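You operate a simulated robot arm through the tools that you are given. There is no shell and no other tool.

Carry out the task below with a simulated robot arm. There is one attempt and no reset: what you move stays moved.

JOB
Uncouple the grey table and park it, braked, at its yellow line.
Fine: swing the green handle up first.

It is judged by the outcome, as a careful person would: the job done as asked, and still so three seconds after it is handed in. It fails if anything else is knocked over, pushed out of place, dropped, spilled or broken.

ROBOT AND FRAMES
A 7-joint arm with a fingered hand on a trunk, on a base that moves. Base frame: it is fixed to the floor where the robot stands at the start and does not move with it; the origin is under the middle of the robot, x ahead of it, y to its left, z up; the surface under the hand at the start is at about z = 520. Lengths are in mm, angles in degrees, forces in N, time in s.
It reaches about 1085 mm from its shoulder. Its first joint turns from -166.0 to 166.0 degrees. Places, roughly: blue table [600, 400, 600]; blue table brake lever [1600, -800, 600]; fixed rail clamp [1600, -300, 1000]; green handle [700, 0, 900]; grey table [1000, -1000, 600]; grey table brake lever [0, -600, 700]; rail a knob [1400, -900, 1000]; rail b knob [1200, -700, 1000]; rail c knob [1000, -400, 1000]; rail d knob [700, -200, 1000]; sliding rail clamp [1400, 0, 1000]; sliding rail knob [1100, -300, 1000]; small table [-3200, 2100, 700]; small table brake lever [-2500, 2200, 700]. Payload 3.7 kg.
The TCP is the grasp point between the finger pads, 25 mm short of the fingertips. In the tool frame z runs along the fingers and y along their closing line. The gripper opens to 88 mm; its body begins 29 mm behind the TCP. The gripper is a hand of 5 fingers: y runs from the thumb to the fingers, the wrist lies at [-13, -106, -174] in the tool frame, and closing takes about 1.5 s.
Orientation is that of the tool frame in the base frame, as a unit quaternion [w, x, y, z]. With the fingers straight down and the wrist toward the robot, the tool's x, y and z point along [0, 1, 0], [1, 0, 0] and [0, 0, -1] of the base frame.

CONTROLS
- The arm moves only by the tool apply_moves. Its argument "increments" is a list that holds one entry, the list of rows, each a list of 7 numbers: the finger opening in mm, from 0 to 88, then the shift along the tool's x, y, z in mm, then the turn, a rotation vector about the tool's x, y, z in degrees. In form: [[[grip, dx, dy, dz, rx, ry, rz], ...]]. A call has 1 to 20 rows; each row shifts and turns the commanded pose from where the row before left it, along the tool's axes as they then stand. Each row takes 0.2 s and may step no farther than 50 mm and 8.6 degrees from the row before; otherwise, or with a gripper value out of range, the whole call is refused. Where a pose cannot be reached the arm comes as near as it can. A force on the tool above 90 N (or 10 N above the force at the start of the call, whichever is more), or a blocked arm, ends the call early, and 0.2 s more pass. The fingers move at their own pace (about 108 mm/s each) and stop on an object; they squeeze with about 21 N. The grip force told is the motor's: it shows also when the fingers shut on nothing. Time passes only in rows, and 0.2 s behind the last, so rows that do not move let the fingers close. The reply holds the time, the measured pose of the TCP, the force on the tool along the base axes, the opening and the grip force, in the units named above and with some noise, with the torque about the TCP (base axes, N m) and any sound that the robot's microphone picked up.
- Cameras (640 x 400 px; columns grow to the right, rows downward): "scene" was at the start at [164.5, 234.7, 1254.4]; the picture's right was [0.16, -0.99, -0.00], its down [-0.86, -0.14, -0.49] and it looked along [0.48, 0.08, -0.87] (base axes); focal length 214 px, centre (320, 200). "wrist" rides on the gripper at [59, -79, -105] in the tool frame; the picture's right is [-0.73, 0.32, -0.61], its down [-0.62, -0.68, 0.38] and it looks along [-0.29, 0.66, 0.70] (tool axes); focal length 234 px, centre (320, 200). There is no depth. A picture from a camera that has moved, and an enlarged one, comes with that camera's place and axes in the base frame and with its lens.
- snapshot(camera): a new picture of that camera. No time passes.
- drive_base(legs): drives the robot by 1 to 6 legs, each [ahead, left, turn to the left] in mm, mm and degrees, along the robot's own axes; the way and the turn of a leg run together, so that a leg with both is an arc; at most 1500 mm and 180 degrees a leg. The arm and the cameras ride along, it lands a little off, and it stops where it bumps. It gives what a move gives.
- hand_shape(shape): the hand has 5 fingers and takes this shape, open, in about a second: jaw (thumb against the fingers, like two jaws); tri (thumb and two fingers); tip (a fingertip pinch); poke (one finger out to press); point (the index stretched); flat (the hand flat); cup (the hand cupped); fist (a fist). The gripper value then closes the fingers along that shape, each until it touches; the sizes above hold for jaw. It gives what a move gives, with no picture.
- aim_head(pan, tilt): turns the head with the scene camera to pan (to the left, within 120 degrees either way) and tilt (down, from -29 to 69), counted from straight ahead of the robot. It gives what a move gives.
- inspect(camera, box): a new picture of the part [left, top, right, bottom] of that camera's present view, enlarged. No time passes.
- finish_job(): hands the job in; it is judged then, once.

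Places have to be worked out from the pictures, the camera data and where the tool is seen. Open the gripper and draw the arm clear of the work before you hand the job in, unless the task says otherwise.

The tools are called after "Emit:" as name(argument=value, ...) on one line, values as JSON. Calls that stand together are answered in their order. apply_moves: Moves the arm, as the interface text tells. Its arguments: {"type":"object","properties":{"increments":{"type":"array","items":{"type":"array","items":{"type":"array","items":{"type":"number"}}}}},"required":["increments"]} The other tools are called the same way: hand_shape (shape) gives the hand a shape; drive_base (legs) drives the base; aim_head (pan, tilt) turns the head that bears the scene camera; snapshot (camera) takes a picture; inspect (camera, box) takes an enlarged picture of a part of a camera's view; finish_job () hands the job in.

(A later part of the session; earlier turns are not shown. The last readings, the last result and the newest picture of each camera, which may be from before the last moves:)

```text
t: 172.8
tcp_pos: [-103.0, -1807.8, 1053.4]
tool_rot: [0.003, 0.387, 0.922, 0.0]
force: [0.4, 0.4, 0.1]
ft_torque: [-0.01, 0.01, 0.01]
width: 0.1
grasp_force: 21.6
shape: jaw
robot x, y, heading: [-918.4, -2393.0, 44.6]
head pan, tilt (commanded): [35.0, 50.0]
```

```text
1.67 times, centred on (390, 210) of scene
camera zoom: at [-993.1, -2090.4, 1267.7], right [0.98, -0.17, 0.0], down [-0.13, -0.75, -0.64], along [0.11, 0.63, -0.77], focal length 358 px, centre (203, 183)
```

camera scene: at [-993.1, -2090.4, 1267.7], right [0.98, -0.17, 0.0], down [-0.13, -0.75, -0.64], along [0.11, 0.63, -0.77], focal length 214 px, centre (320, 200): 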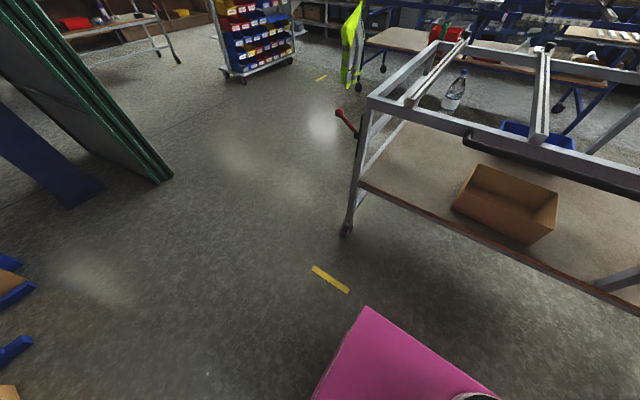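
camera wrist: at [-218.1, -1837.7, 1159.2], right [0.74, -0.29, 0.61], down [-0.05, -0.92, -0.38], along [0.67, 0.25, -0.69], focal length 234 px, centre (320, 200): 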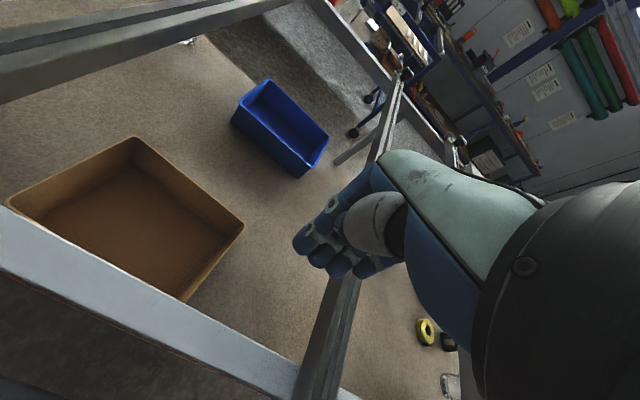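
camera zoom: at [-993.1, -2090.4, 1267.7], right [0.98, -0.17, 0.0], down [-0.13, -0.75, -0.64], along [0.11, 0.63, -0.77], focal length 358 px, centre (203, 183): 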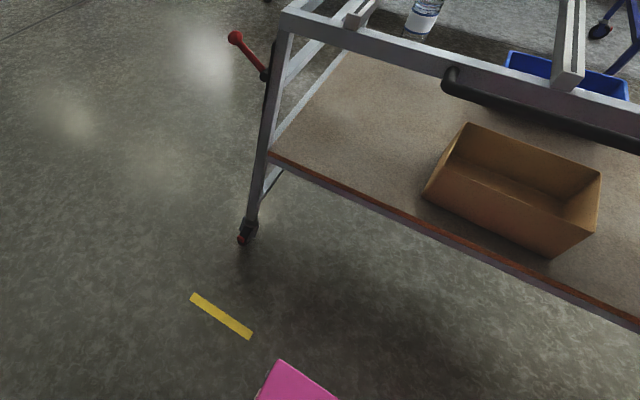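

The line is at n≈1771 and the table's outer corner at n≈1453, so ~318 mm remain. I lower the hand and make a gentler ramped pull of about 170 mm plus coasting.

Emit:
apply_moves(increments=[[[0, 0, 0, 40, 0, 0, 0], [0, 0, 0, 40, 0, 0, 0], [0, 0, 0, 40, 0, 0, 0], [0, 0, 0, 30, 0, 0, 0]]])

Emit:
snapshot(camera="wrist")

Emit:
apply_moves(increments=[[[0, 0, -10, 0, 0, 0, 0], [0, 0, -10, 0, 0, 0, 0], [0, 0, -10, 0, 0, 0, 0], [0, 0, -10, 0, 0, 0, 0], [0, 0, -10, 0, 0, 0, 0], [0, 0, -6, 0, 0, 0, 0], [0, 0, -6, 0, 0, 0, 0], [0, 0, -7, 0, 0, 0, 0], [0, 0, -9, 0, 0, 0, 0], [0, 0, -11, 0, 0, 0, 0], [0, 0, -13, 0, 0, 0, 0], [0, 0, -15, 0, 0, 0, 0], [0, 0, -17, 0, 0, 0, 0], [0, 0, -18, 0, 0, 0, 0], [0, 0, -18, 0, 0, 0, 0], [0, 0, -18, 0, 0, 0, 0], [0, 0, -18, 0, 0, 0, 0]]])

Emit:
apply_moves(increments=[[[0, 0, 0, 0, 0, 0, 0], [0, 0, 0, 0, 0, 0, 0], [0, 0, 0, 0, 0, 0, 0], [0, 0, 0, 0, 0, 0, 0], [0, 0, 0, 0, 0, 0, 0], [0, 0, 0, 0, 0, 0, 0]]])

Emit:
inspect(camera="scene", box=[270, 90, 510, 330])

Emit:
snapshot(camera="wrist")

```text
t: 173.8
tcp_pos: [-102.7, -1806.1, 903.2]
tool_rot: [0.001, 0.386, 0.923, 0.001]
force: [0.7, 0.5, 0.2]
ft_torque: [0.0, 0.01, -0.01]
width: 0.1
grasp_force: 21.0
shape: jaw
robot x, y, heading: [-921.1, -2395.0, 44.8]
head pan, tilt (commanded): [35.0, 50.0]
```

```text
taken
camera wrist: at [-200.5, -1819.5, 1009.5], right [0.74, -0.29, 0.61], down [-0.05, -0.92, -0.38], along [0.67, 0.25, -0.69], focal length 234 px, centre (320, 200)
```

wrist: 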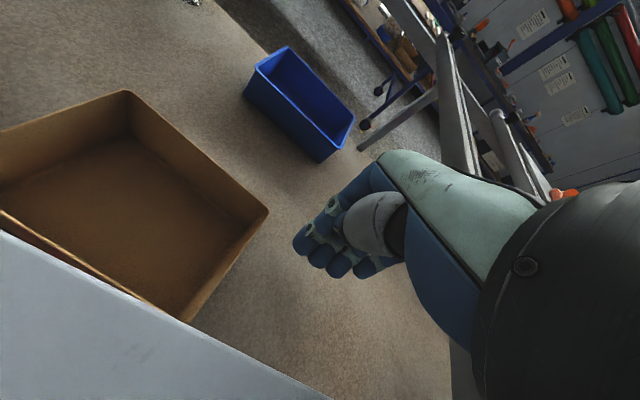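

```text
t: 177.4
tcp_pos: [-251.2, -1952.8, 903.2]
tool_rot: [0.0, 0.386, 0.922, 0.0]
force: [0.6, 0.7, -0.6]
ft_torque: [0.03, -0.03, -0.02]
width: 0.1
grasp_force: 21.2
shape: jaw
robot x, y, heading: [-915.2, -2394.1, 44.9]
head pan, tilt (commanded): [35.0, 50.0]
```

```text
t: 178.8
tcp_pos: [-248.3, -1952.4, 902.9]
tool_rot: [0.002, 0.385, 0.923, 0.0]
force: [0.1, -0.2, 0.1]
ft_torque: [-0.02, 0.03, 0.0]
width: 0.0
grasp_force: 20.8
shape: jaw
robot x, y, heading: [-919.6, -2397.7, 44.8]
head pan, tilt (commanded): [35.0, 50.0]
```

```text
1.67 times, centred on (390, 210) of scene
camera zoom: at [-993.1, -2090.4, 1267.7], right [0.98, -0.17, 0.0], down [-0.13, -0.75, -0.64], along [0.11, 0.63, -0.77], focal length 358 px, centre (203, 183)
```

zoom: 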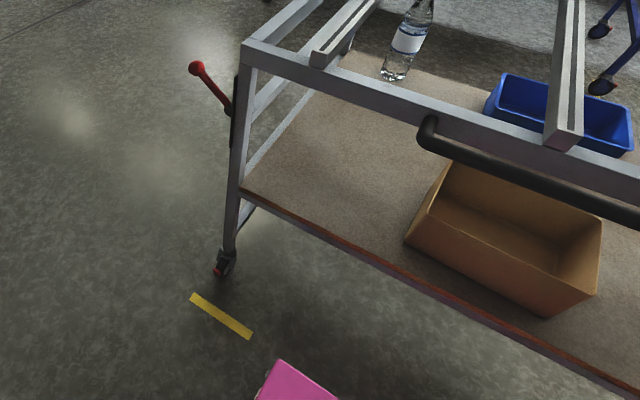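

```text
taken
camera wrist: at [-347.6, -1965.2, 1009.3], right [0.74, -0.29, 0.61], down [-0.05, -0.92, -0.38], along [0.67, 0.25, -0.69], focal length 234 px, centre (320, 200)
```

wrist: 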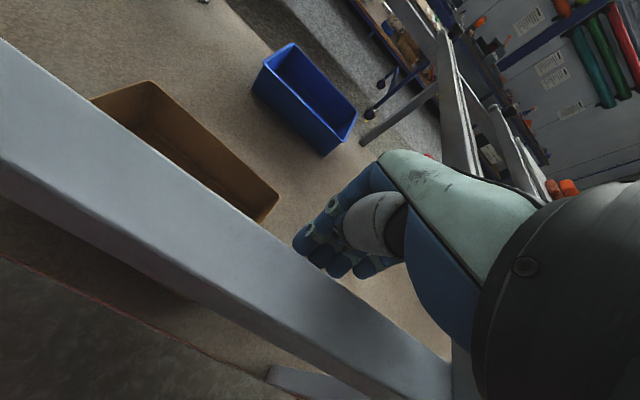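

Table outer corner now n≈1619, about 152 mm from the line. I do a slower pull (≤50 mm/s) of ~100 mm.

Emit:
apply_moves(increments=[[[0, 0, -6, 0, 0, 0, 0], [0, 0, -6, 0, 0, 0, 0], [0, 0, -6, 0, 0, 0, 0], [0, 0, -6, 0, 0, 0, 0], [0, 0, -7, 0, 0, 0, 0], [0, 0, -8, 0, 0, 0, 0], [0, 0, -9, 0, 0, 0, 0], [0, 0, -10, 0, 0, 0, 0], [0, 0, -10, 0, 0, 0, 0], [0, 0, -10, 0, 0, 0, 0], [0, 0, -10, 0, 0, 0, 0], [0, 0, -10, 0, 0, 0, 0], [0, 0, -9, 0, 0, 0, 0], [0, 0, -8, 0, 0, 0, 0], [0, 0, -6, 0, 0, 0, 0], [0, 0, -4, 0, 0, 0, 0], [0, 0, 0, 0, 0, 0, 0], [0, 0, 0, 0, 0, 0, 0], [0, 0, 0, 0, 0, 0, 0], [0, 0, 0, 0, 0, 0, 0]]])

Emit:
inspect(camera="scene", box=[270, 90, 510, 330])

Emit:
snapshot(camera="wrist")

```text
t: 183.0
tcp_pos: [-338.4, -2039.4, 903.5]
tool_rot: [0.002, 0.386, 0.923, 0.0]
force: [1.1, -0.2, -1.0]
ft_torque: [0.03, -0.03, 0.0]
width: 0.0
grasp_force: 20.5
shape: jaw
robot x, y, heading: [-914.7, -2394.4, 44.9]
head pan, tilt (commanded): [35.0, 50.0]
```

```text
1.67 times, centred on (390, 210) of scene
camera zoom: at [-993.1, -2090.5, 1267.7], right [0.98, -0.17, 0.0], down [-0.13, -0.75, -0.64], along [0.11, 0.63, -0.77], focal length 358 px, centre (203, 183)
```

zoom: 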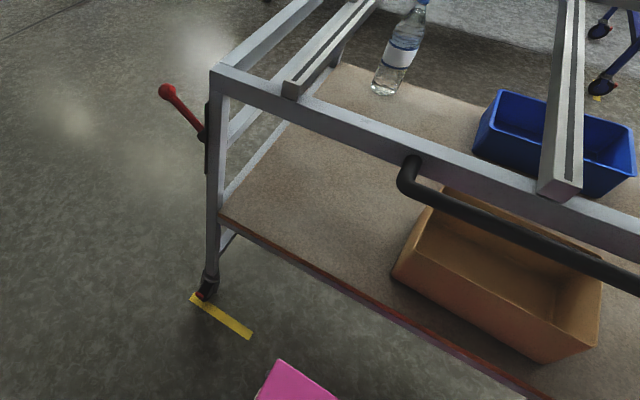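

```text
taken
camera wrist: at [-436.7, -2052.4, 1008.6], right [0.74, -0.29, 0.61], down [-0.05, -0.92, -0.38], along [0.67, 0.25, -0.69], focal length 234 px, centre (320, 200)
```

wrist: 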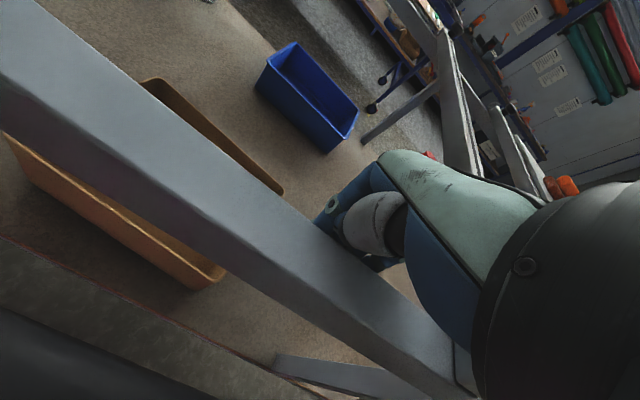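

Outer edge is now at n≈1723, about 46 mm short of the line's centre. I creep the last bit at ~20 mm/s for 35 mm.

Emit:
apply_moves(increments=[[[0, 0, -3, 0, 0, 0, 0], [0, 0, -4, 0, 0, 0, 0], [0, 0, -4, 0, 0, 0, 0], [0, 0, -4, 0, 0, 0, 0], [0, 0, -4, 0, 0, 0, 0], [0, 0, -4, 0, 0, 0, 0], [0, 0, -4, 0, 0, 0, 0], [0, 0, -3, 0, 0, 0, 0], [0, 0, -3, 0, 0, 0, 0], [0, 0, -2, 0, 0, 0, 0], [0, 0, 0, 0, 0, 0, 0], [0, 0, 0, 0, 0, 0, 0], [0, 0, 0, 0, 0, 0, 0], [0, 0, 0, 0, 0, 0, 0]]])

Emit:
inspect(camera="scene", box=[270, 90, 510, 330])

Emit:
inspect(camera="scene", box=[360, 240, 460, 330])

```text
t: 186.0
tcp_pos: [-361.7, -2063.6, 903.5]
tool_rot: [0.002, 0.386, 0.922, 0.002]
force: [26.1, 33.2, 17.3]
ft_torque: [0.14, -0.14, 0.2]
width: 0.0
grasp_force: 20.9
shape: jaw
robot x, y, heading: [-916.0, -2394.2, 44.9]
head pan, tilt (commanded): [35.0, 50.0]
```

```text
1.67 times, centred on (390, 210) of scene
camera zoom: at [-992.7, -2089.6, 1267.5], right [0.98, -0.17, 0.0], down [-0.13, -0.75, -0.64], along [0.11, 0.63, -0.77], focal length 358 px, centre (203, 183)
```

zoom: 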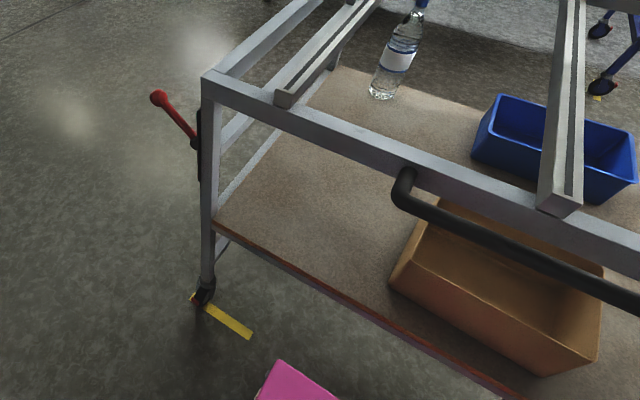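

```text
4.44 times, centred on (410, 285) of scene
camera zoom: at [-992.7, -2089.6, 1267.5], right [0.98, -0.17, 0.0], down [-0.13, -0.75, -0.64], along [0.11, 0.63, -0.77], focal length 953 px, centre (-80, -178)
```

zoom: 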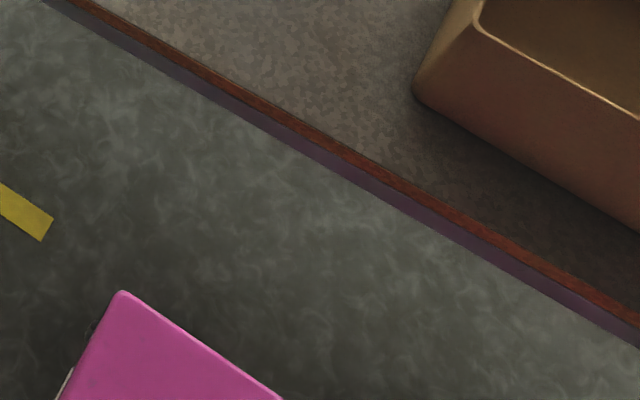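

The pull now meets a steady ~45 N: the table moved only ~19 mm of the 35 and something holds it. I look at what might be touching before doing anything more.

Emit:
aim_head(pan=-25, tilt=45)

Emit:
snapshot(camera="scene")

Emit:
snapshot(camera="wrist")

Emit:
inspect(camera="scene", box=[240, 90, 520, 265])

```text
t: 187.3
tcp_pos: [-362.1, -2063.5, 904.1]
tool_rot: [0.002, 0.385, 0.923, 0.001]
force: [23.8, 35.8, 17.6]
ft_torque: [0.07, -0.16, 0.19]
width: 0.1
grasp_force: 21.1
shape: jaw
robot x, y, heading: [-916.8, -2390.4, 44.7]
head pan, tilt (commanded): [-25.0, 45.0]
```

```text
taken
camera scene: at [-929.8, -2137.6, 1274.4], right [0.34, -0.94, 0.0], down [-0.66, -0.24, -0.71], along [0.66, 0.24, -0.71], focal length 214 px, centre (320, 200)
```

scene: 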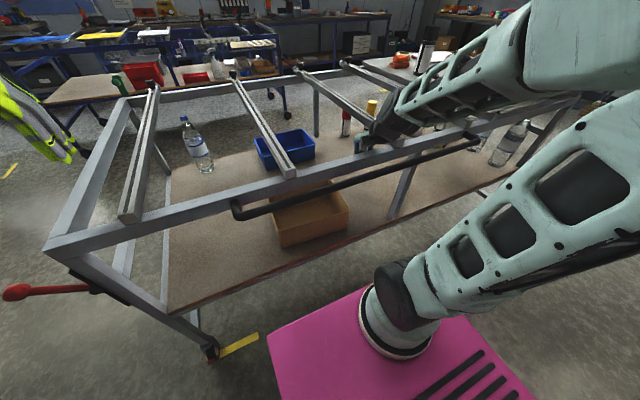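

```text
taken
camera wrist: at [-460.6, -2076.6, 1009.2], right [0.74, -0.29, 0.61], down [-0.05, -0.92, -0.38], along [0.68, 0.25, -0.69], focal length 234 px, centre (320, 200)
```

wrist: 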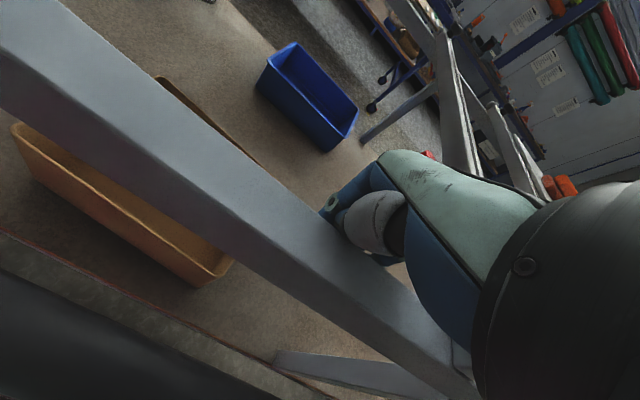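

```text
2.29 times, centred on (380, 178) of scene
camera zoom: at [-929.8, -2137.6, 1274.4], right [0.34, -0.94, 0.0], down [-0.66, -0.24, -0.71], along [0.66, 0.24, -0.71], focal length 490 px, centre (183, 251)
```

zoom: 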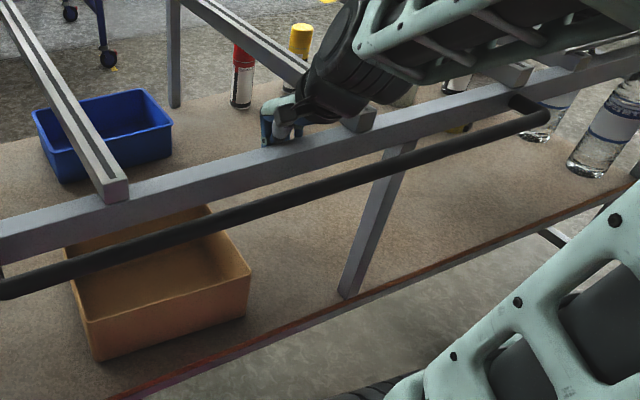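

Nothing visible touches the table; the caster now stands right at the yellow line. I release the tension by moving the hand forward a little and zoom on the caster and line.

Emit:
apply_moves(increments=[[[0, 0, 8, 0, 0, 0, 0], [0, 0, 10, 0, 0, 0, 0], [0, 0, 10, 0, 0, 0, 0], [0, 0, 0, 0, 0, 0, 0], [0, 0, 0, 0, 0, 0, 0]]])

Emit:
aim_head(pan=35, tilt=55)

Emit:
snapshot(camera="scene")

Emit:
inspect(camera="scene", box=[360, 170, 460, 270])

```text
t: 188.5
tcp_pos: [-344.2, -2043.5, 903.7]
tool_rot: [0.002, 0.386, 0.922, 0.0]
force: [0.5, -0.5, 0.6]
ft_torque: [-0.01, -0.02, 0.03]
width: 0.0
grasp_force: 21.8
shape: jaw
robot x, y, heading: [-918.1, -2394.9, 45.0]
head pan, tilt (commanded): [-25.0, 45.0]
```

```text
t: 189.8
tcp_pos: [-344.6, -2044.5, 902.1]
tool_rot: [0.002, 0.386, 0.922, 0.001]
force: [-0.4, -1.2, -0.2]
ft_torque: [0.07, 0.04, 0.03]
width: 0.0
grasp_force: 21.1
shape: jaw
robot x, y, heading: [-918.9, -2393.6, 44.7]
head pan, tilt (commanded): [35.0, 55.0]
```

```text
taken
camera scene: at [-993.9, -2095.3, 1261.2], right [0.98, -0.18, 0.0], down [-0.14, -0.81, -0.57], along [0.1, 0.56, -0.82], focal length 214 px, centre (320, 200)
```

scene: 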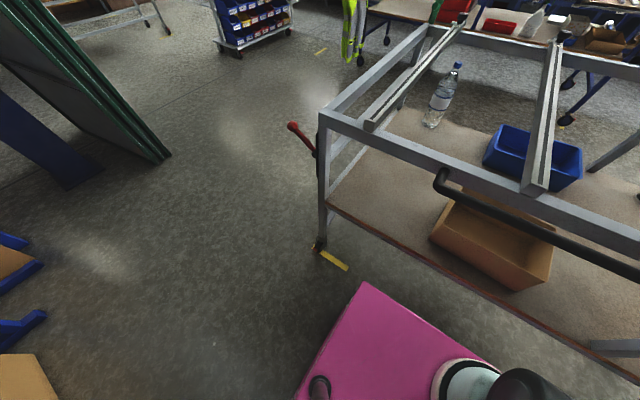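

```text
4.00 times, centred on (410, 220) of scene
camera zoom: at [-993.9, -2095.3, 1261.2], right [0.98, -0.18, 0.0], down [-0.14, -0.81, -0.57], along [0.1, 0.56, -0.82], focal length 858 px, centre (-40, 120)
```

zoom: 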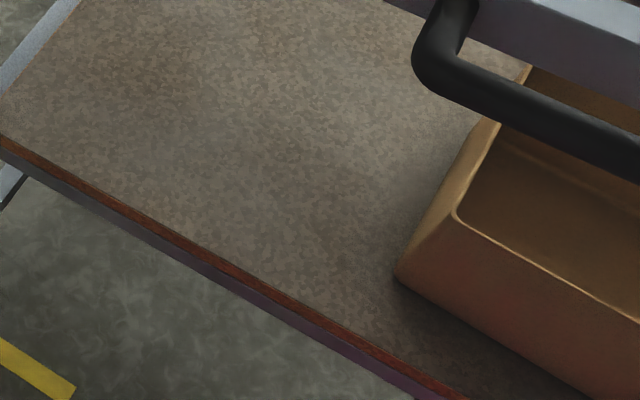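

Now I zoom on the caster and line themselves.

Emit:
inspect(camera="scene", box=[290, 200, 370, 280])

Emit:
inspect(camera="scene", box=[270, 90, 390, 190])

```text
5.00 times, centred on (330, 240) of scene
camera zoom: at [-993.9, -2095.3, 1261.2], right [0.98, -0.18, 0.0], down [-0.14, -0.81, -0.57], along [0.1, 0.56, -0.82], focal length 1072 px, centre (270, 0)
```

zoom: 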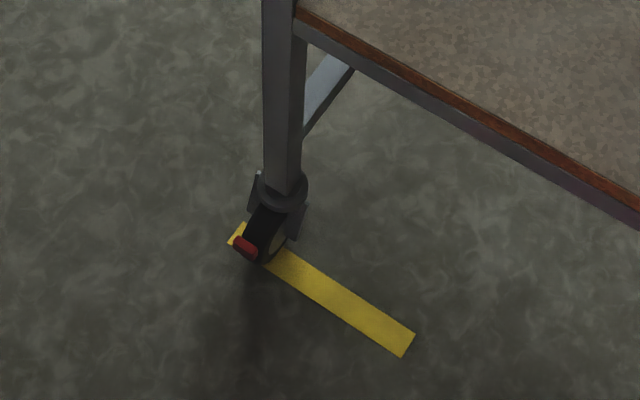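

```text
4.00 times, centred on (330, 140) of scene
camera zoom: at [-993.9, -2095.3, 1261.2], right [0.98, -0.18, 0.0], down [-0.14, -0.81, -0.57], along [0.1, 0.56, -0.82], focal length 858 px, centre (280, 440)
```

zoom: 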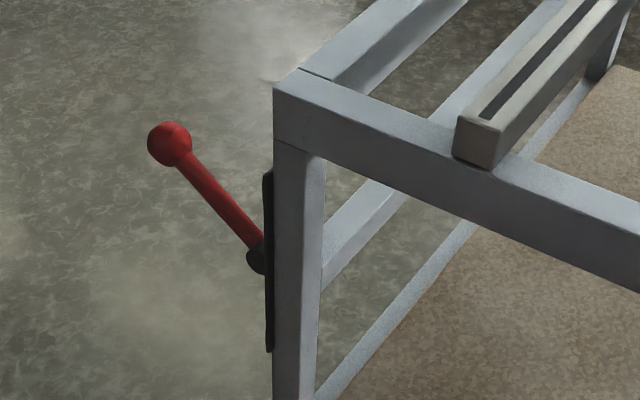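

The caster wheel's contact computes to n≈1770, right on the line (n≈1771). I check the table's yaw with a wider zoom of the outer beam against the line.

Emit:
inspect(camera="scene", box=[300, 90, 640, 303])

Emit:
inspect(camera="scene", box=[300, 95, 470, 201])

Emit:
inspect(camera="scene", box=[470, 150, 640, 256])

```text
1.88 times, centred on (470, 196) of scene
camera zoom: at [-993.9, -2095.3, 1261.2], right [0.98, -0.18, 0.0], down [-0.14, -0.81, -0.57], along [0.1, 0.56, -0.82], focal length 403 px, centre (38, 207)
```

zoom: 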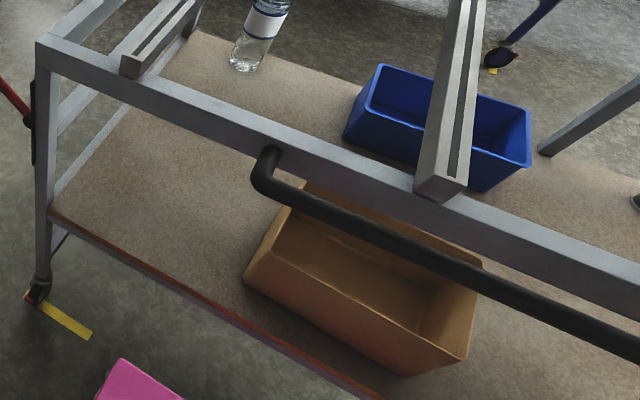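

```text
3.76 times, centred on (385, 148) of scene
camera zoom: at [-993.9, -2095.3, 1261.2], right [0.98, -0.18, 0.0], down [-0.14, -0.81, -0.57], along [0.1, 0.56, -0.82], focal length 807 px, centre (75, 396)
```

zoom: 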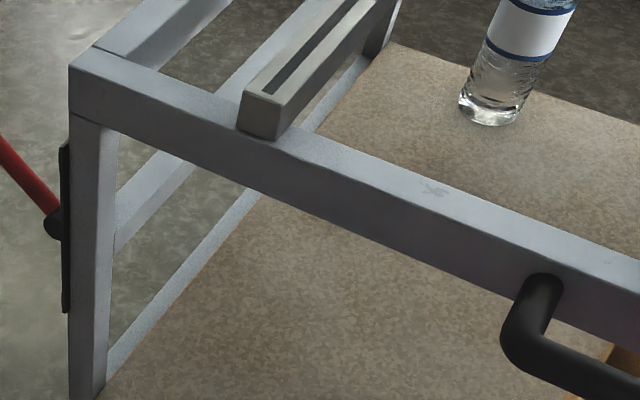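

```text
3.76 times, centred on (555, 203) of scene
camera zoom: at [-993.9, -2095.3, 1261.2], right [0.98, -0.18, 0.0], down [-0.14, -0.81, -0.57], along [0.1, 0.56, -0.82], focal length 807 px, centre (-565, 189)
```

zoom: 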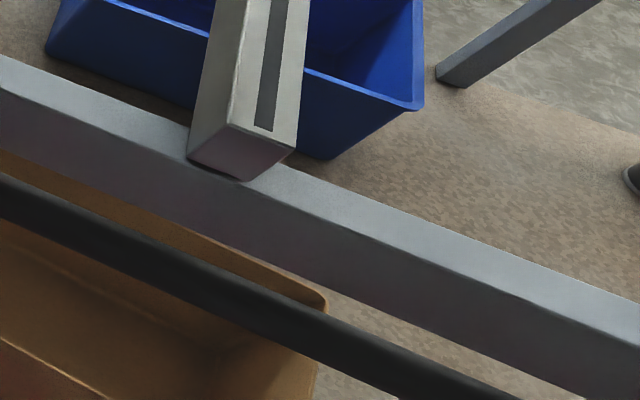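

Yaw is within about half a degree and the outer edge is at n≈1748 with the caster wheel squarely on the line; the table stood firm there, so this is its parking place. I lift the hand straight out and drive left to reach the brake lever.

Emit:
apply_moves(increments=[[[0, 0, 10, 0, 0, 0, 0], [0, 0, 5, -20, 0, 0, 0], [0, 0, 0, -40, 0, 0, 0], [0, 0, 0, -40, 0, 0, 0], [0, 0, 0, -45, 0, 0, 0], [0, 0, 0, -45, 0, 0, 0], [0, 0, 0, -45, 0, 0, 0]]])

Emit:
drive_base(legs=[[0, 500, 0], [0, 470, 0.2]])

Emit:
aim_head(pan=-15, tilt=45)

Emit:
snapshot(camera="scene")

Emit:
snapshot(camera="wrist")

```text
t: 191.4
tcp_pos: [-332.9, -2034.7, 1139.5]
tool_rot: [0.002, 0.386, 0.922, 0.0]
force: [-1.1, -0.9, 0.1]
ft_torque: [-0.02, -0.01, 0.03]
width: 0.0
grasp_force: 20.8
shape: jaw
robot x, y, heading: [-919.4, -2394.8, 45.0]
head pan, tilt (commanded): [35.0, 55.0]
```

```text
t: 196.8
tcp_pos: [-1019.9, -1340.7, 1139.3]
tool_rot: [0.001, 0.386, 0.923, 0.001]
force: [0.1, -0.1, 0.3]
ft_torque: [-0.01, 0.02, 0.0]
width: 0.0
grasp_force: 21.1
shape: jaw
robot x, y, heading: [-1604.3, -1705.0, 44.9]
head pan, tilt (commanded): [35.0, 55.0]
```

```text
t: 198.0
tcp_pos: [-1019.8, -1341.1, 1136.7]
tool_rot: [0.002, 0.385, 0.923, 0.0]
force: [-0.2, 0.7, 0.8]
ft_torque: [0.0, -0.03, 0.02]
width: 0.1
grasp_force: 21.3
shape: jaw
robot x, y, heading: [-1605.1, -1702.9, 45.0]
head pan, tilt (commanded): [-15.0, 45.0]
```

```text
taken
camera scene: at [-1622.9, -1433.4, 1274.6], right [0.5, -0.87, 0.0], down [-0.61, -0.35, -0.71], along [0.61, 0.35, -0.71], focal length 214 px, centre (320, 200)
```

scene: 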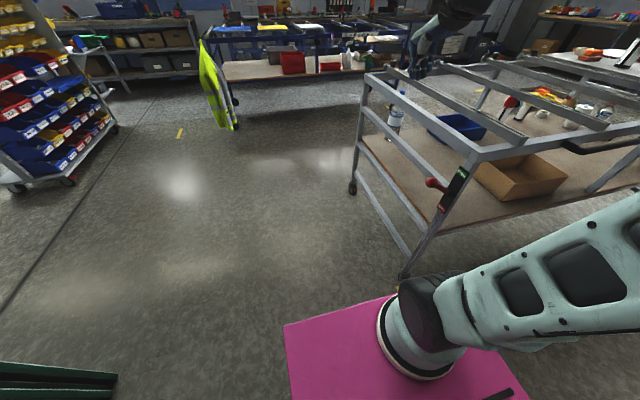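

```text
taken
camera wrist: at [-1118.5, -1354.5, 1243.6], right [0.74, -0.29, 0.61], down [-0.04, -0.92, -0.38], along [0.67, 0.26, -0.69], focal length 234 px, centre (320, 200)
```

wrist: 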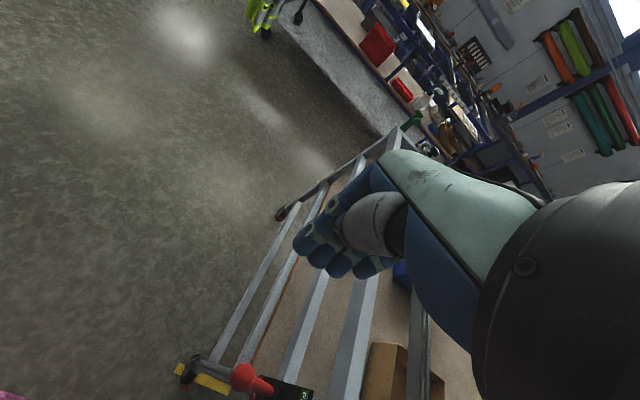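

From here the wrist camera sees lever, caster and line together. I zoom in on them.

Emit:
inspect(camera="wrist", box=[140, 300, 340, 400])

Emit:
inspect(camera="scene", box=[370, 140, 510, 290])

```text
3.20 times, centred on (240, 350) of wrist
camera zoom: at [-1118.5, -1354.5, 1243.6], right [0.74, -0.29, 0.61], down [-0.04, -0.92, -0.38], along [0.67, 0.26, -0.69], focal length 749 px, centre (576, -280)
```

zoom: 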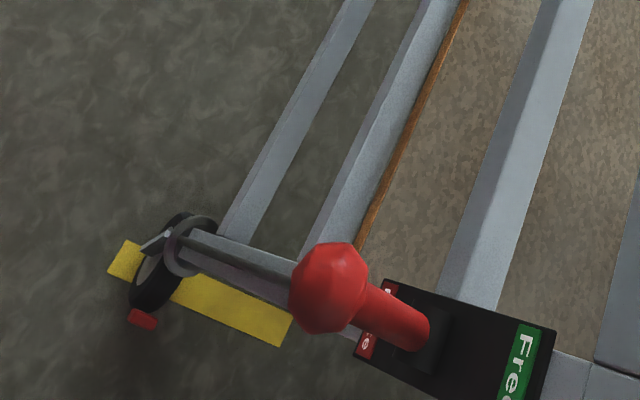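

```text
2.67 times, centred on (440, 215) of scene
camera zoom: at [-1622.9, -1433.4, 1274.6], right [0.5, -0.87, 0.0], down [-0.61, -0.35, -0.71], along [0.61, 0.35, -0.71], focal length 572 px, centre (0, 160)
```

zoom: 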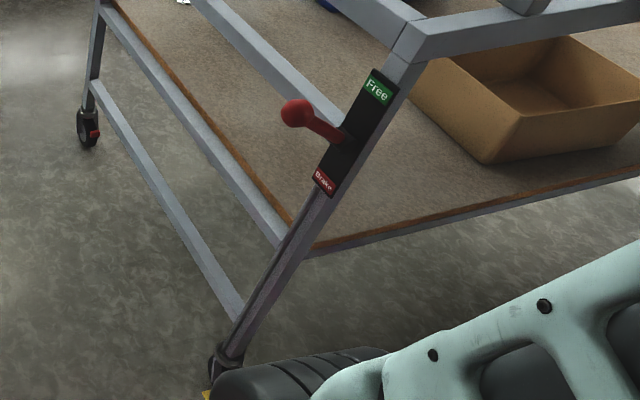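

Ball sits at about (-977,-1478,823), lever at Free. I reposition the base (back 100, right 130) so the hand hangs almost above the lever, to push it down with the closed fingers.

Emit:
drive_base(legs=[[-100, 0, 0], [0, -130, 0]])

Emit:
snapshot(camera="wrist")

Emit:
snapshot(camera="scene")

```text
t: 199.0
tcp_pos: [-1048.2, -1368.9, 1141.6]
tool_rot: [0.004, 0.386, 0.922, 0.004]
force: [0.2, 0.1, -0.2]
ft_torque: [-0.01, 0.02, 0.01]
width: 0.0
grasp_force: 20.6
shape: jaw
robot x, y, heading: [-1628.0, -1725.5, 45.1]
head pan, tilt (commanded): [-15.0, 45.0]
stopped in leg 1: the robot was blocked; the commanded pose is now the measured one
```

```text
taken
camera wrist: at [-1146.4, -1383.1, 1247.5], right [0.73, -0.29, 0.61], down [-0.04, -0.92, -0.39], along [0.68, 0.26, -0.69], focal length 234 px, centre (320, 200)
```

wrist: 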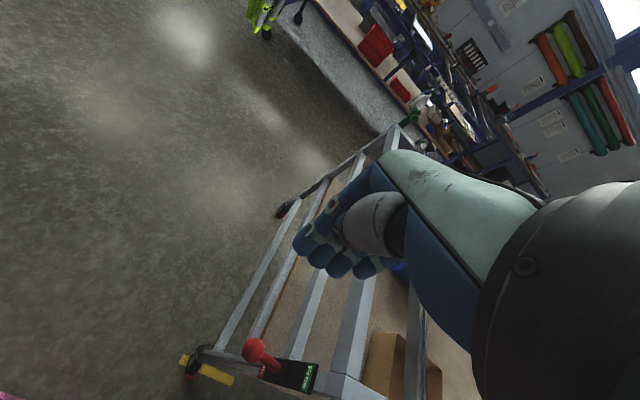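

```text
taken
camera scene: at [-1645.2, -1456.0, 1274.5], right [0.5, -0.87, 0.0], down [-0.61, -0.35, -0.71], along [0.61, 0.35, -0.71], focal length 214 px, centre (320, 200)
```

scene: 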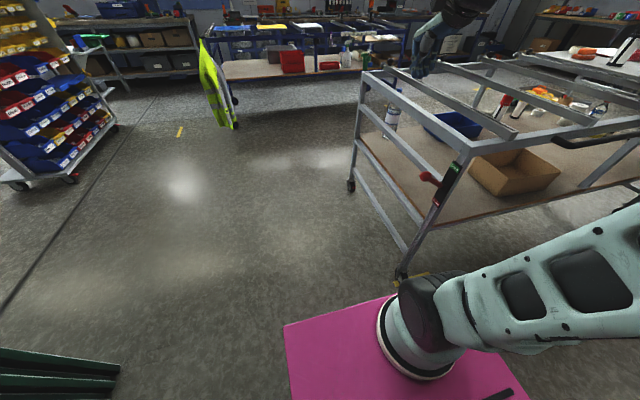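

The base is blocked again at n≈2370, so something at the wall line (probably the roll rack) limits backing. I pull forward 25 mm and shift left 370 mm, so the arm can reach the lever sideways instead.

Emit:
drive_base(legs=[[28, 0, 0], [0, 370, 0]])

Emit:
aim_head(pan=-40, tilt=40)

Emit:
snapshot(camera="scene")

Emit:
aim_head(pan=120, tilt=40)

Emit:
snapshot(camera="scene")

```text
t: 201.8
tcp_pos: [-1296.4, -1089.3, 1141.7]
tool_rot: [0.003, 0.386, 0.922, 0.004]
force: [-0.2, -0.6, -0.7]
ft_torque: [0.03, 0.05, -0.02]
width: 0.0
grasp_force: 20.5
shape: jaw
robot x, y, heading: [-1872.9, -1448.2, 45.0]
head pan, tilt (commanded): [-15.0, 45.0]
```

```text
t: 202.7
tcp_pos: [-1294.7, -1088.4, 1141.3]
tool_rot: [0.003, 0.385, 0.923, 0.004]
force: [0.4, 0.6, 0.1]
ft_torque: [0.0, -0.03, -0.03]
width: 0.1
grasp_force: 21.1
shape: jaw
robot x, y, heading: [-1872.7, -1444.3, 45.0]
head pan, tilt (commanded): [-40.0, 40.0]
```

```text
taken
camera scene: at [-1879.4, -1211.6, 1281.8], right [0.09, -1.0, 0.0], down [-0.64, -0.06, -0.77], along [0.76, 0.07, -0.64], focal length 214 px, centre (320, 200)
```

scene: 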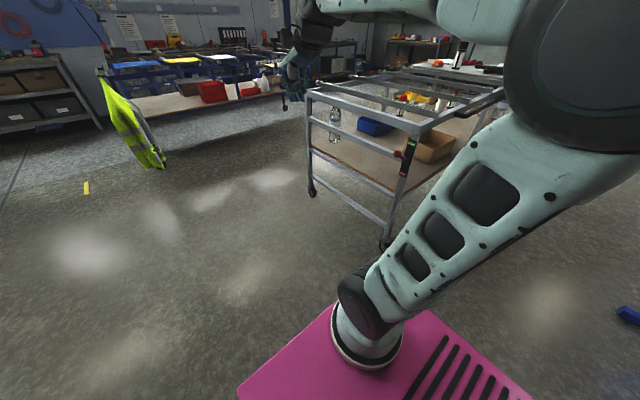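

```text
t: 205.1
tcp_pos: [-1294.3, -1087.8, 1142.0]
tool_rot: [0.004, 0.385, 0.923, 0.004]
force: [0.2, -0.1, -0.2]
ft_torque: [0.02, -0.02, 0.01]
width: 0.2
grasp_force: 20.7
shape: jaw
robot x, y, heading: [-1876.6, -1447.0, 45.1]
head pan, tilt (commanded): [120.0, 40.0]
```

```text
taken
camera scene: at [-2046.2, -1197.4, 1281.8], right [0.26, 0.97, 0.0], down [0.62, -0.17, -0.77], along [-0.74, 0.2, -0.64], focal length 214 px, centre (320, 200)
```

scene: 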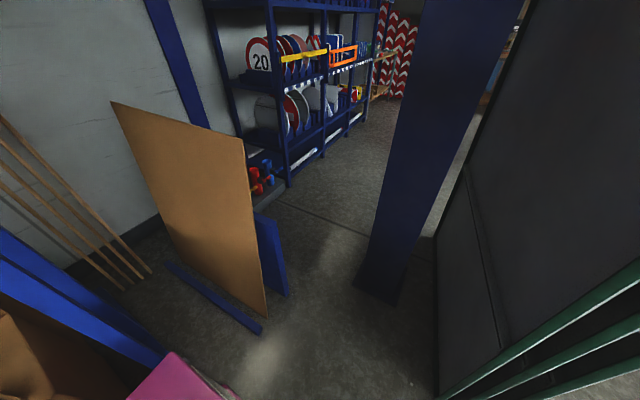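

It's tight behind but clear. The lever is 612 mm ahead and 657 mm right of the base; I swing the closed hand over to above the lever (slightly outboard of the ball).

Emit:
apply_moves(increments=[[[0, -39.3, -4.3, 0, 0, 0, 0], [0, -39.3, -4.3, 0, 0, 0, 0], [0, -39.3, -4.3, 0, 0, 0, 0], [0, -39.3, -4.3, 0, 0, 0, 0], [0, -39.3, -4.3, 0, 0, 0, 0], [0, -39.3, -4.3, 0, 0, 0, 0], [0, -39.3, -4.3, 0, 0, 0, 0], [0, -39.3, -4.3, 0, 0, 0, 0], [0, -39.3, -4.3, 0, 0, 0, 0], [0, -39.3, -4.3, 0, 0, 0, 0], [0, -39.3, -4.3, 0, 0, 0, 0], [0, -39.3, -4.3, 0, 0, 0, 0]]])

Emit:
aim_head(pan=-45, tilt=35)

Emit:
snapshot(camera="scene")

Emit:
snapshot(camera="wrist")

```text
t: 207.7
tcp_pos: [-998.7, -1459.9, 1143.3]
tool_rot: [0.003, 0.384, 0.923, 0.004]
force: [-0.6, -0.1, -0.2]
ft_torque: [-0.02, -0.06, -0.04]
width: 0.2
grasp_force: 21.2
shape: jaw
robot x, y, heading: [-1877.9, -1451.4, 44.8]
head pan, tilt (commanded): [120.0, 40.0]
```

```text
t: 210.2
tcp_pos: [-999.3, -1459.7, 1142.6]
tool_rot: [0.003, 0.385, 0.923, 0.003]
force: [0.2, 0.2, -0.2]
ft_torque: [0.0, -0.01, 0.05]
width: 0.0
grasp_force: 21.5
shape: jaw
robot x, y, heading: [-1874.4, -1445.3, 45.0]
head pan, tilt (commanded): [-45.0, 35.0]
```

```text
taken
camera scene: at [-1875.9, -1219.1, 1289.4], right [0.0, -1.0, 0.0], down [-0.57, 0.0, -0.82], along [0.82, 0.0, -0.57], focal length 214 px, centre (320, 200)
```

scene: 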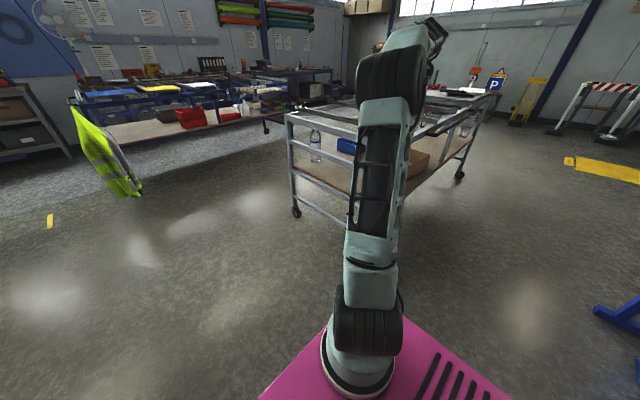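

```text
taken
camera wrist: at [-1098.2, -1474.0, 1247.5], right [0.73, -0.29, 0.61], down [-0.04, -0.92, -0.39], along [0.68, 0.26, -0.69], focal length 234 px, centre (320, 200)
```

wrist: 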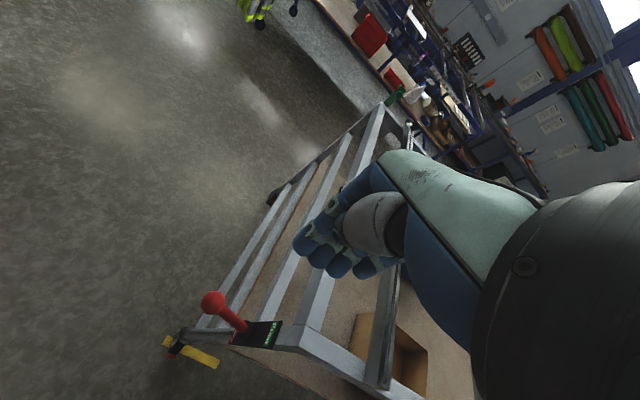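

Ball confirmed at (-976,-1478,823), the hand is above and slightly outboard. I lower to just above the ball.

Emit:
apply_moves(increments=[[[0, 0, 0, 40, 0, 0, 0], [0, 0, 0, 40, 0, 0, 0], [0, 0, 0, 40, 0, 0, 0], [0, 0, 0, 40, 0, 0, 0], [0, 0, 0, 40, 0, 0, 0], [0, 0, 0, 40, 0, 0, 0], [0, 0, 0, 20, 0, 0, 0]]])

Emit:
snapshot(camera="wrist")

Emit:
inspect(camera="scene", box=[300, 80, 480, 200])

```text
t: 211.8
tcp_pos: [-995.9, -1460.4, 880.7]
tool_rot: [0.004, 0.385, 0.923, 0.002]
force: [0.0, 0.4, -0.2]
ft_torque: [-0.05, 0.0, -0.01]
width: 0.2
grasp_force: 21.2
shape: jaw
robot x, y, heading: [-1872.5, -1451.1, 45.3]
head pan, tilt (commanded): [-45.0, 35.0]
```

```text
taken
camera wrist: at [-1095.1, -1474.5, 985.9], right [0.73, -0.29, 0.61], down [-0.04, -0.92, -0.39], along [0.68, 0.26, -0.69], focal length 234 px, centre (320, 200)
```

wrist: 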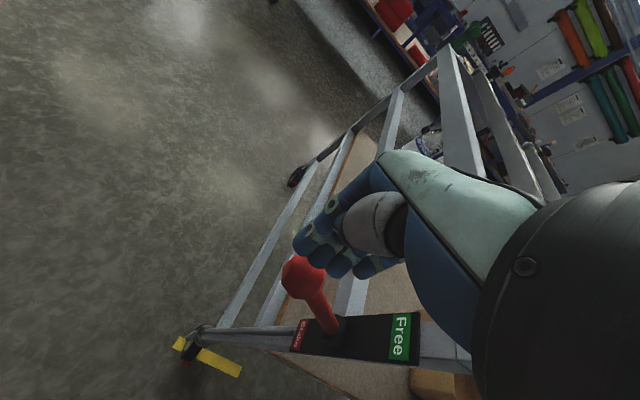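

```text
3.33 times, centred on (390, 140) of scene
camera zoom: at [-1876.0, -1219.1, 1289.4], right [0.0, -1.0, 0.0], down [-0.57, 0.0, -0.82], along [0.82, 0.0, -0.57], focal length 715 px, centre (87, 400)
```

zoom: 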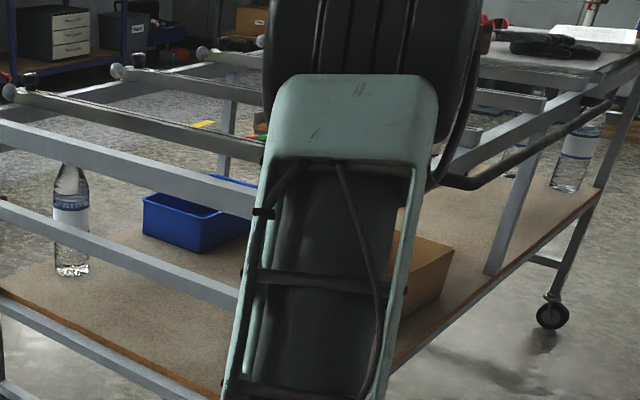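

The closed fingertips are just above the ball. I press down in steps and watch the force.

Emit:
apply_moves(increments=[[[0, 0, 0, 10, 0, 0, 0], [0, 0, 0, 10, 0, 0, 0], [0, 0, 0, 10, 0, 0, 0], [0, 0, 0, 10, 0, 0, 0], [0, 0, 0, 10, 0, 0, 0], [0, 0, 0, 10, 0, 0, 0], [0, 0, 0, 10, 0, 0, 0]]])

Emit:
snapshot(camera="wrist")

```text
t: 213.4
tcp_pos: [-998.8, -1458.8, 811.6]
tool_rot: [0.004, 0.385, 0.923, 0.004]
force: [-0.2, 0.9, 1.9]
ft_torque: [-0.01, 0.02, 0.01]
width: 0.0
grasp_force: 21.3
shape: jaw
robot x, y, heading: [-1875.6, -1447.3, 44.9]
head pan, tilt (commanded): [-45.0, 35.0]
```

```text
taken
camera wrist: at [-1096.4, -1472.9, 916.8], right [0.73, -0.29, 0.61], down [-0.04, -0.92, -0.39], along [0.68, 0.26, -0.69], focal length 234 px, centre (320, 200)
```

wrist: 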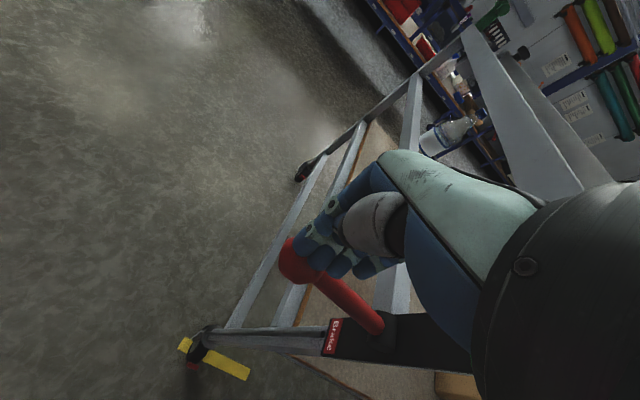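

The lever is following down with little force. I continue pressing toward the Brake end.

Emit:
apply_moves(increments=[[[0, 0, 0, 10, 0, 0, 0], [0, 0, 0, 10, 0, 0, 0], [0, 0, 0, 10, 0, 0, 0], [0, 0, 0, 10, 0, 0, 0], [0, 0, 0, 10, 0, 0, 0], [0, 0, 0, 10, 0, 0, 0]]])

Emit:
snapshot(camera="wrist")

```text
t: 214.8
tcp_pos: [-996.9, -1460.1, 752.6]
tool_rot: [0.003, 0.384, 0.923, 0.003]
force: [0.0, 0.8, 0.5]
ft_torque: [-0.03, -0.01, -0.03]
width: 0.3
grasp_force: 21.0
shape: jaw
robot x, y, heading: [-1876.3, -1450.5, 44.9]
head pan, tilt (commanded): [-45.0, 35.0]
```

```text
taken
camera wrist: at [-1095.6, -1473.4, 857.9], right [0.74, -0.29, 0.61], down [-0.04, -0.92, -0.39], along [0.68, 0.26, -0.69], focal length 234 px, centre (320, 200)
```

wrist: 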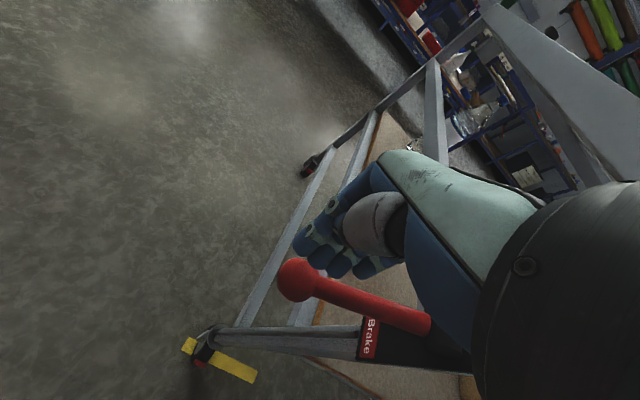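

The ball now computes to z≈680 — the lever has snapped down to the Brake end ahead of my fingers. I press a little further to confirm it's against its stop.

Emit:
apply_moves(increments=[[[0, 0, 0, 6, 0, 0, 0], [0, 0, 0, 6, 0, 0, 0], [0, 0, 0, 6, 0, 0, 0], [0, 0, 0, 5, 0, 0, 0], [0, 0, 0, 4, 0, 0, 0]]])

Emit:
snapshot(camera="wrist")

```text
t: 216.0
tcp_pos: [-996.2, -1460.5, 725.6]
tool_rot: [0.003, 0.385, 0.923, 0.003]
force: [0.1, 0.6, -0.1]
ft_torque: [-0.02, 0.01, 0.01]
width: 0.3
grasp_force: 20.9
shape: jaw
robot x, y, heading: [-1873.4, -1447.9, 45.1]
head pan, tilt (commanded): [-45.0, 35.0]
```

```text
taken
camera wrist: at [-1095.2, -1473.1, 830.6], right [0.73, -0.29, 0.61], down [-0.04, -0.92, -0.39], along [0.68, 0.26, -0.69], focal length 234 px, centre (320, 200)
```

wrist: 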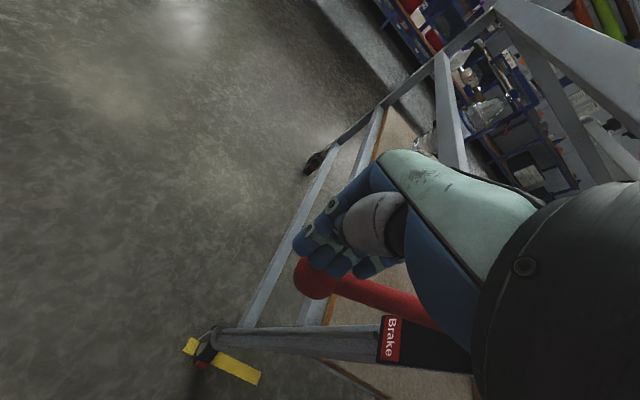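

The ball hasn't moved (z≈679) and the tips are just reaching it. A few more millimetres to feel the stop.

Emit:
apply_moves(increments=[[[0, 0, 0, 4, 0, 0, 0], [0, 0, 0, 4, 0, 0, 0], [0, 0, 0, 4, 0, 0, 0], [0, 0, 0, 3, 0, 0, 0]]])

Emit:
inspect(camera="wrist", box=[160, 220, 480, 400])

```text
t: 217.0
tcp_pos: [-996.0, -1458.4, 712.6]
tool_rot: [0.003, 0.386, 0.923, 0.004]
force: [-3.5, 2.6, 13.5]
ft_torque: [-0.21, -0.04, -0.07]
width: 0.1
grasp_force: 21.6
shape: jaw
robot x, y, heading: [-1872.7, -1448.8, 45.1]
head pan, tilt (commanded): [-45.0, 35.0]
```

```text
2.00 times, centred on (320, 310) of wrist
camera zoom: at [-1094.8, -1472.3, 816.2], right [0.73, -0.29, 0.61], down [-0.04, -0.92, -0.39], along [0.68, 0.26, -0.69], focal length 468 px, centre (320, -20)
```

zoom: 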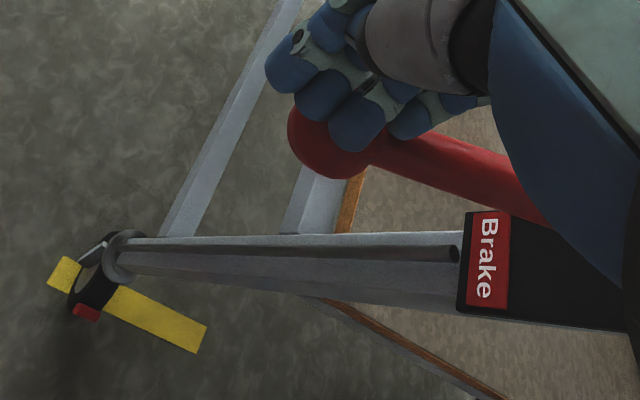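

13 N against the stop: the lever is firmly at Brake. I raise the hand straight up, open it, and swing it away from the table.

Emit:
apply_moves(increments=[[[0, 0, 0, -15, 0, 0, 0], [0, 0, 0, -35, 0, 0, 0], [0, 0, 0, -45, 0, 0, 0], [0, 0, 0, -45, 0, 0, 0], [0, 0, 0, -45, 0, 0, 0], [0, 0, 0, -45, 0, 0, 0], [0, 0, 0, -45, 0, 0, 0], [0, 0, 0, -45, 0, 0, 0], [0, 0, 0, -45, 0, 0, 0], [0, 0, 0, -45, 0, 0, 0], [30, 40, 0, 0, 0, 0, 0], [60, 45, 0, 0, 0, 0, 0], [88, 45, 0, 0, 0, 0, 0], [88, 45, 0, 0, 0, 0, 0], [88, 45, 0, 0, 0, 0, 0], [88, 45, 0, 0, 0, 0, 0], [88, 45, 0, 0, 0, 0, 0], [88, 45, 0, 0, 0, 0, 0], [88, 45, 0, 0, 0, 0, 0]]])

Emit:
snapshot(camera="scene")

Emit:
inspect(camera="scene", box=[260, 80, 500, 230])

Emit:
snapshot(camera="wrist")

```text
t: 221.0
tcp_pos: [-1280.1, -1176.4, 1119.3]
tool_rot: [0.003, 0.385, 0.923, 0.004]
force: [-0.3, 0.8, -0.2]
ft_torque: [-0.01, 0.03, -0.01]
width: 87.7
grasp_force: 0.1
shape: jaw
robot x, y, heading: [-1876.9, -1446.6, 45.1]
head pan, tilt (commanded): [-45.0, 35.0]
```

```text
taken
camera scene: at [-1875.8, -1219.1, 1289.4], right [0.0, -1.0, 0.0], down [-0.57, 0.0, -0.82], along [0.82, 0.0, -0.57], focal length 214 px, centre (320, 200)
```

scene: 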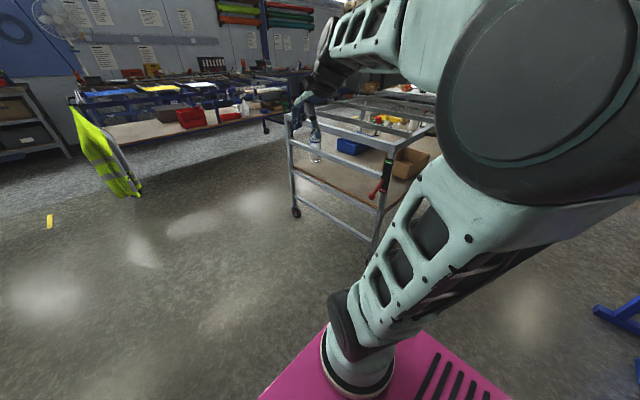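

```text
2.67 times, centred on (380, 155) of scene
camera zoom: at [-1875.8, -1219.1, 1289.4], right [0.0, -1.0, 0.0], down [-0.57, 0.0, -0.82], along [0.82, 0.0, -0.57], focal length 572 px, centre (160, 320)
```

zoom: 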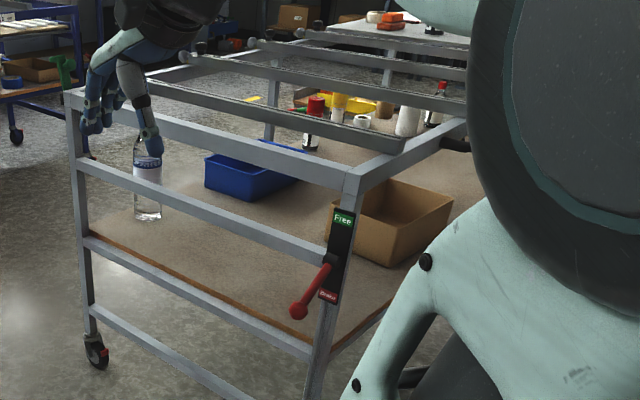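

```text
taken
camera wrist: at [-1378.5, -1190.4, 1224.0], right [0.73, -0.29, 0.61], down [-0.04, -0.92, -0.39], along [0.68, 0.26, -0.69], focal length 234 px, centre (320, 200)
```

wrist: 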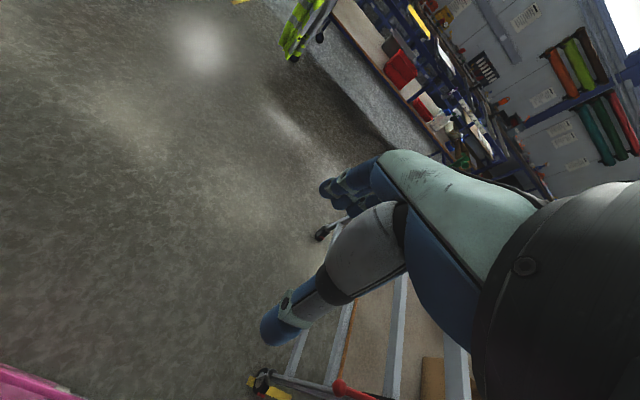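

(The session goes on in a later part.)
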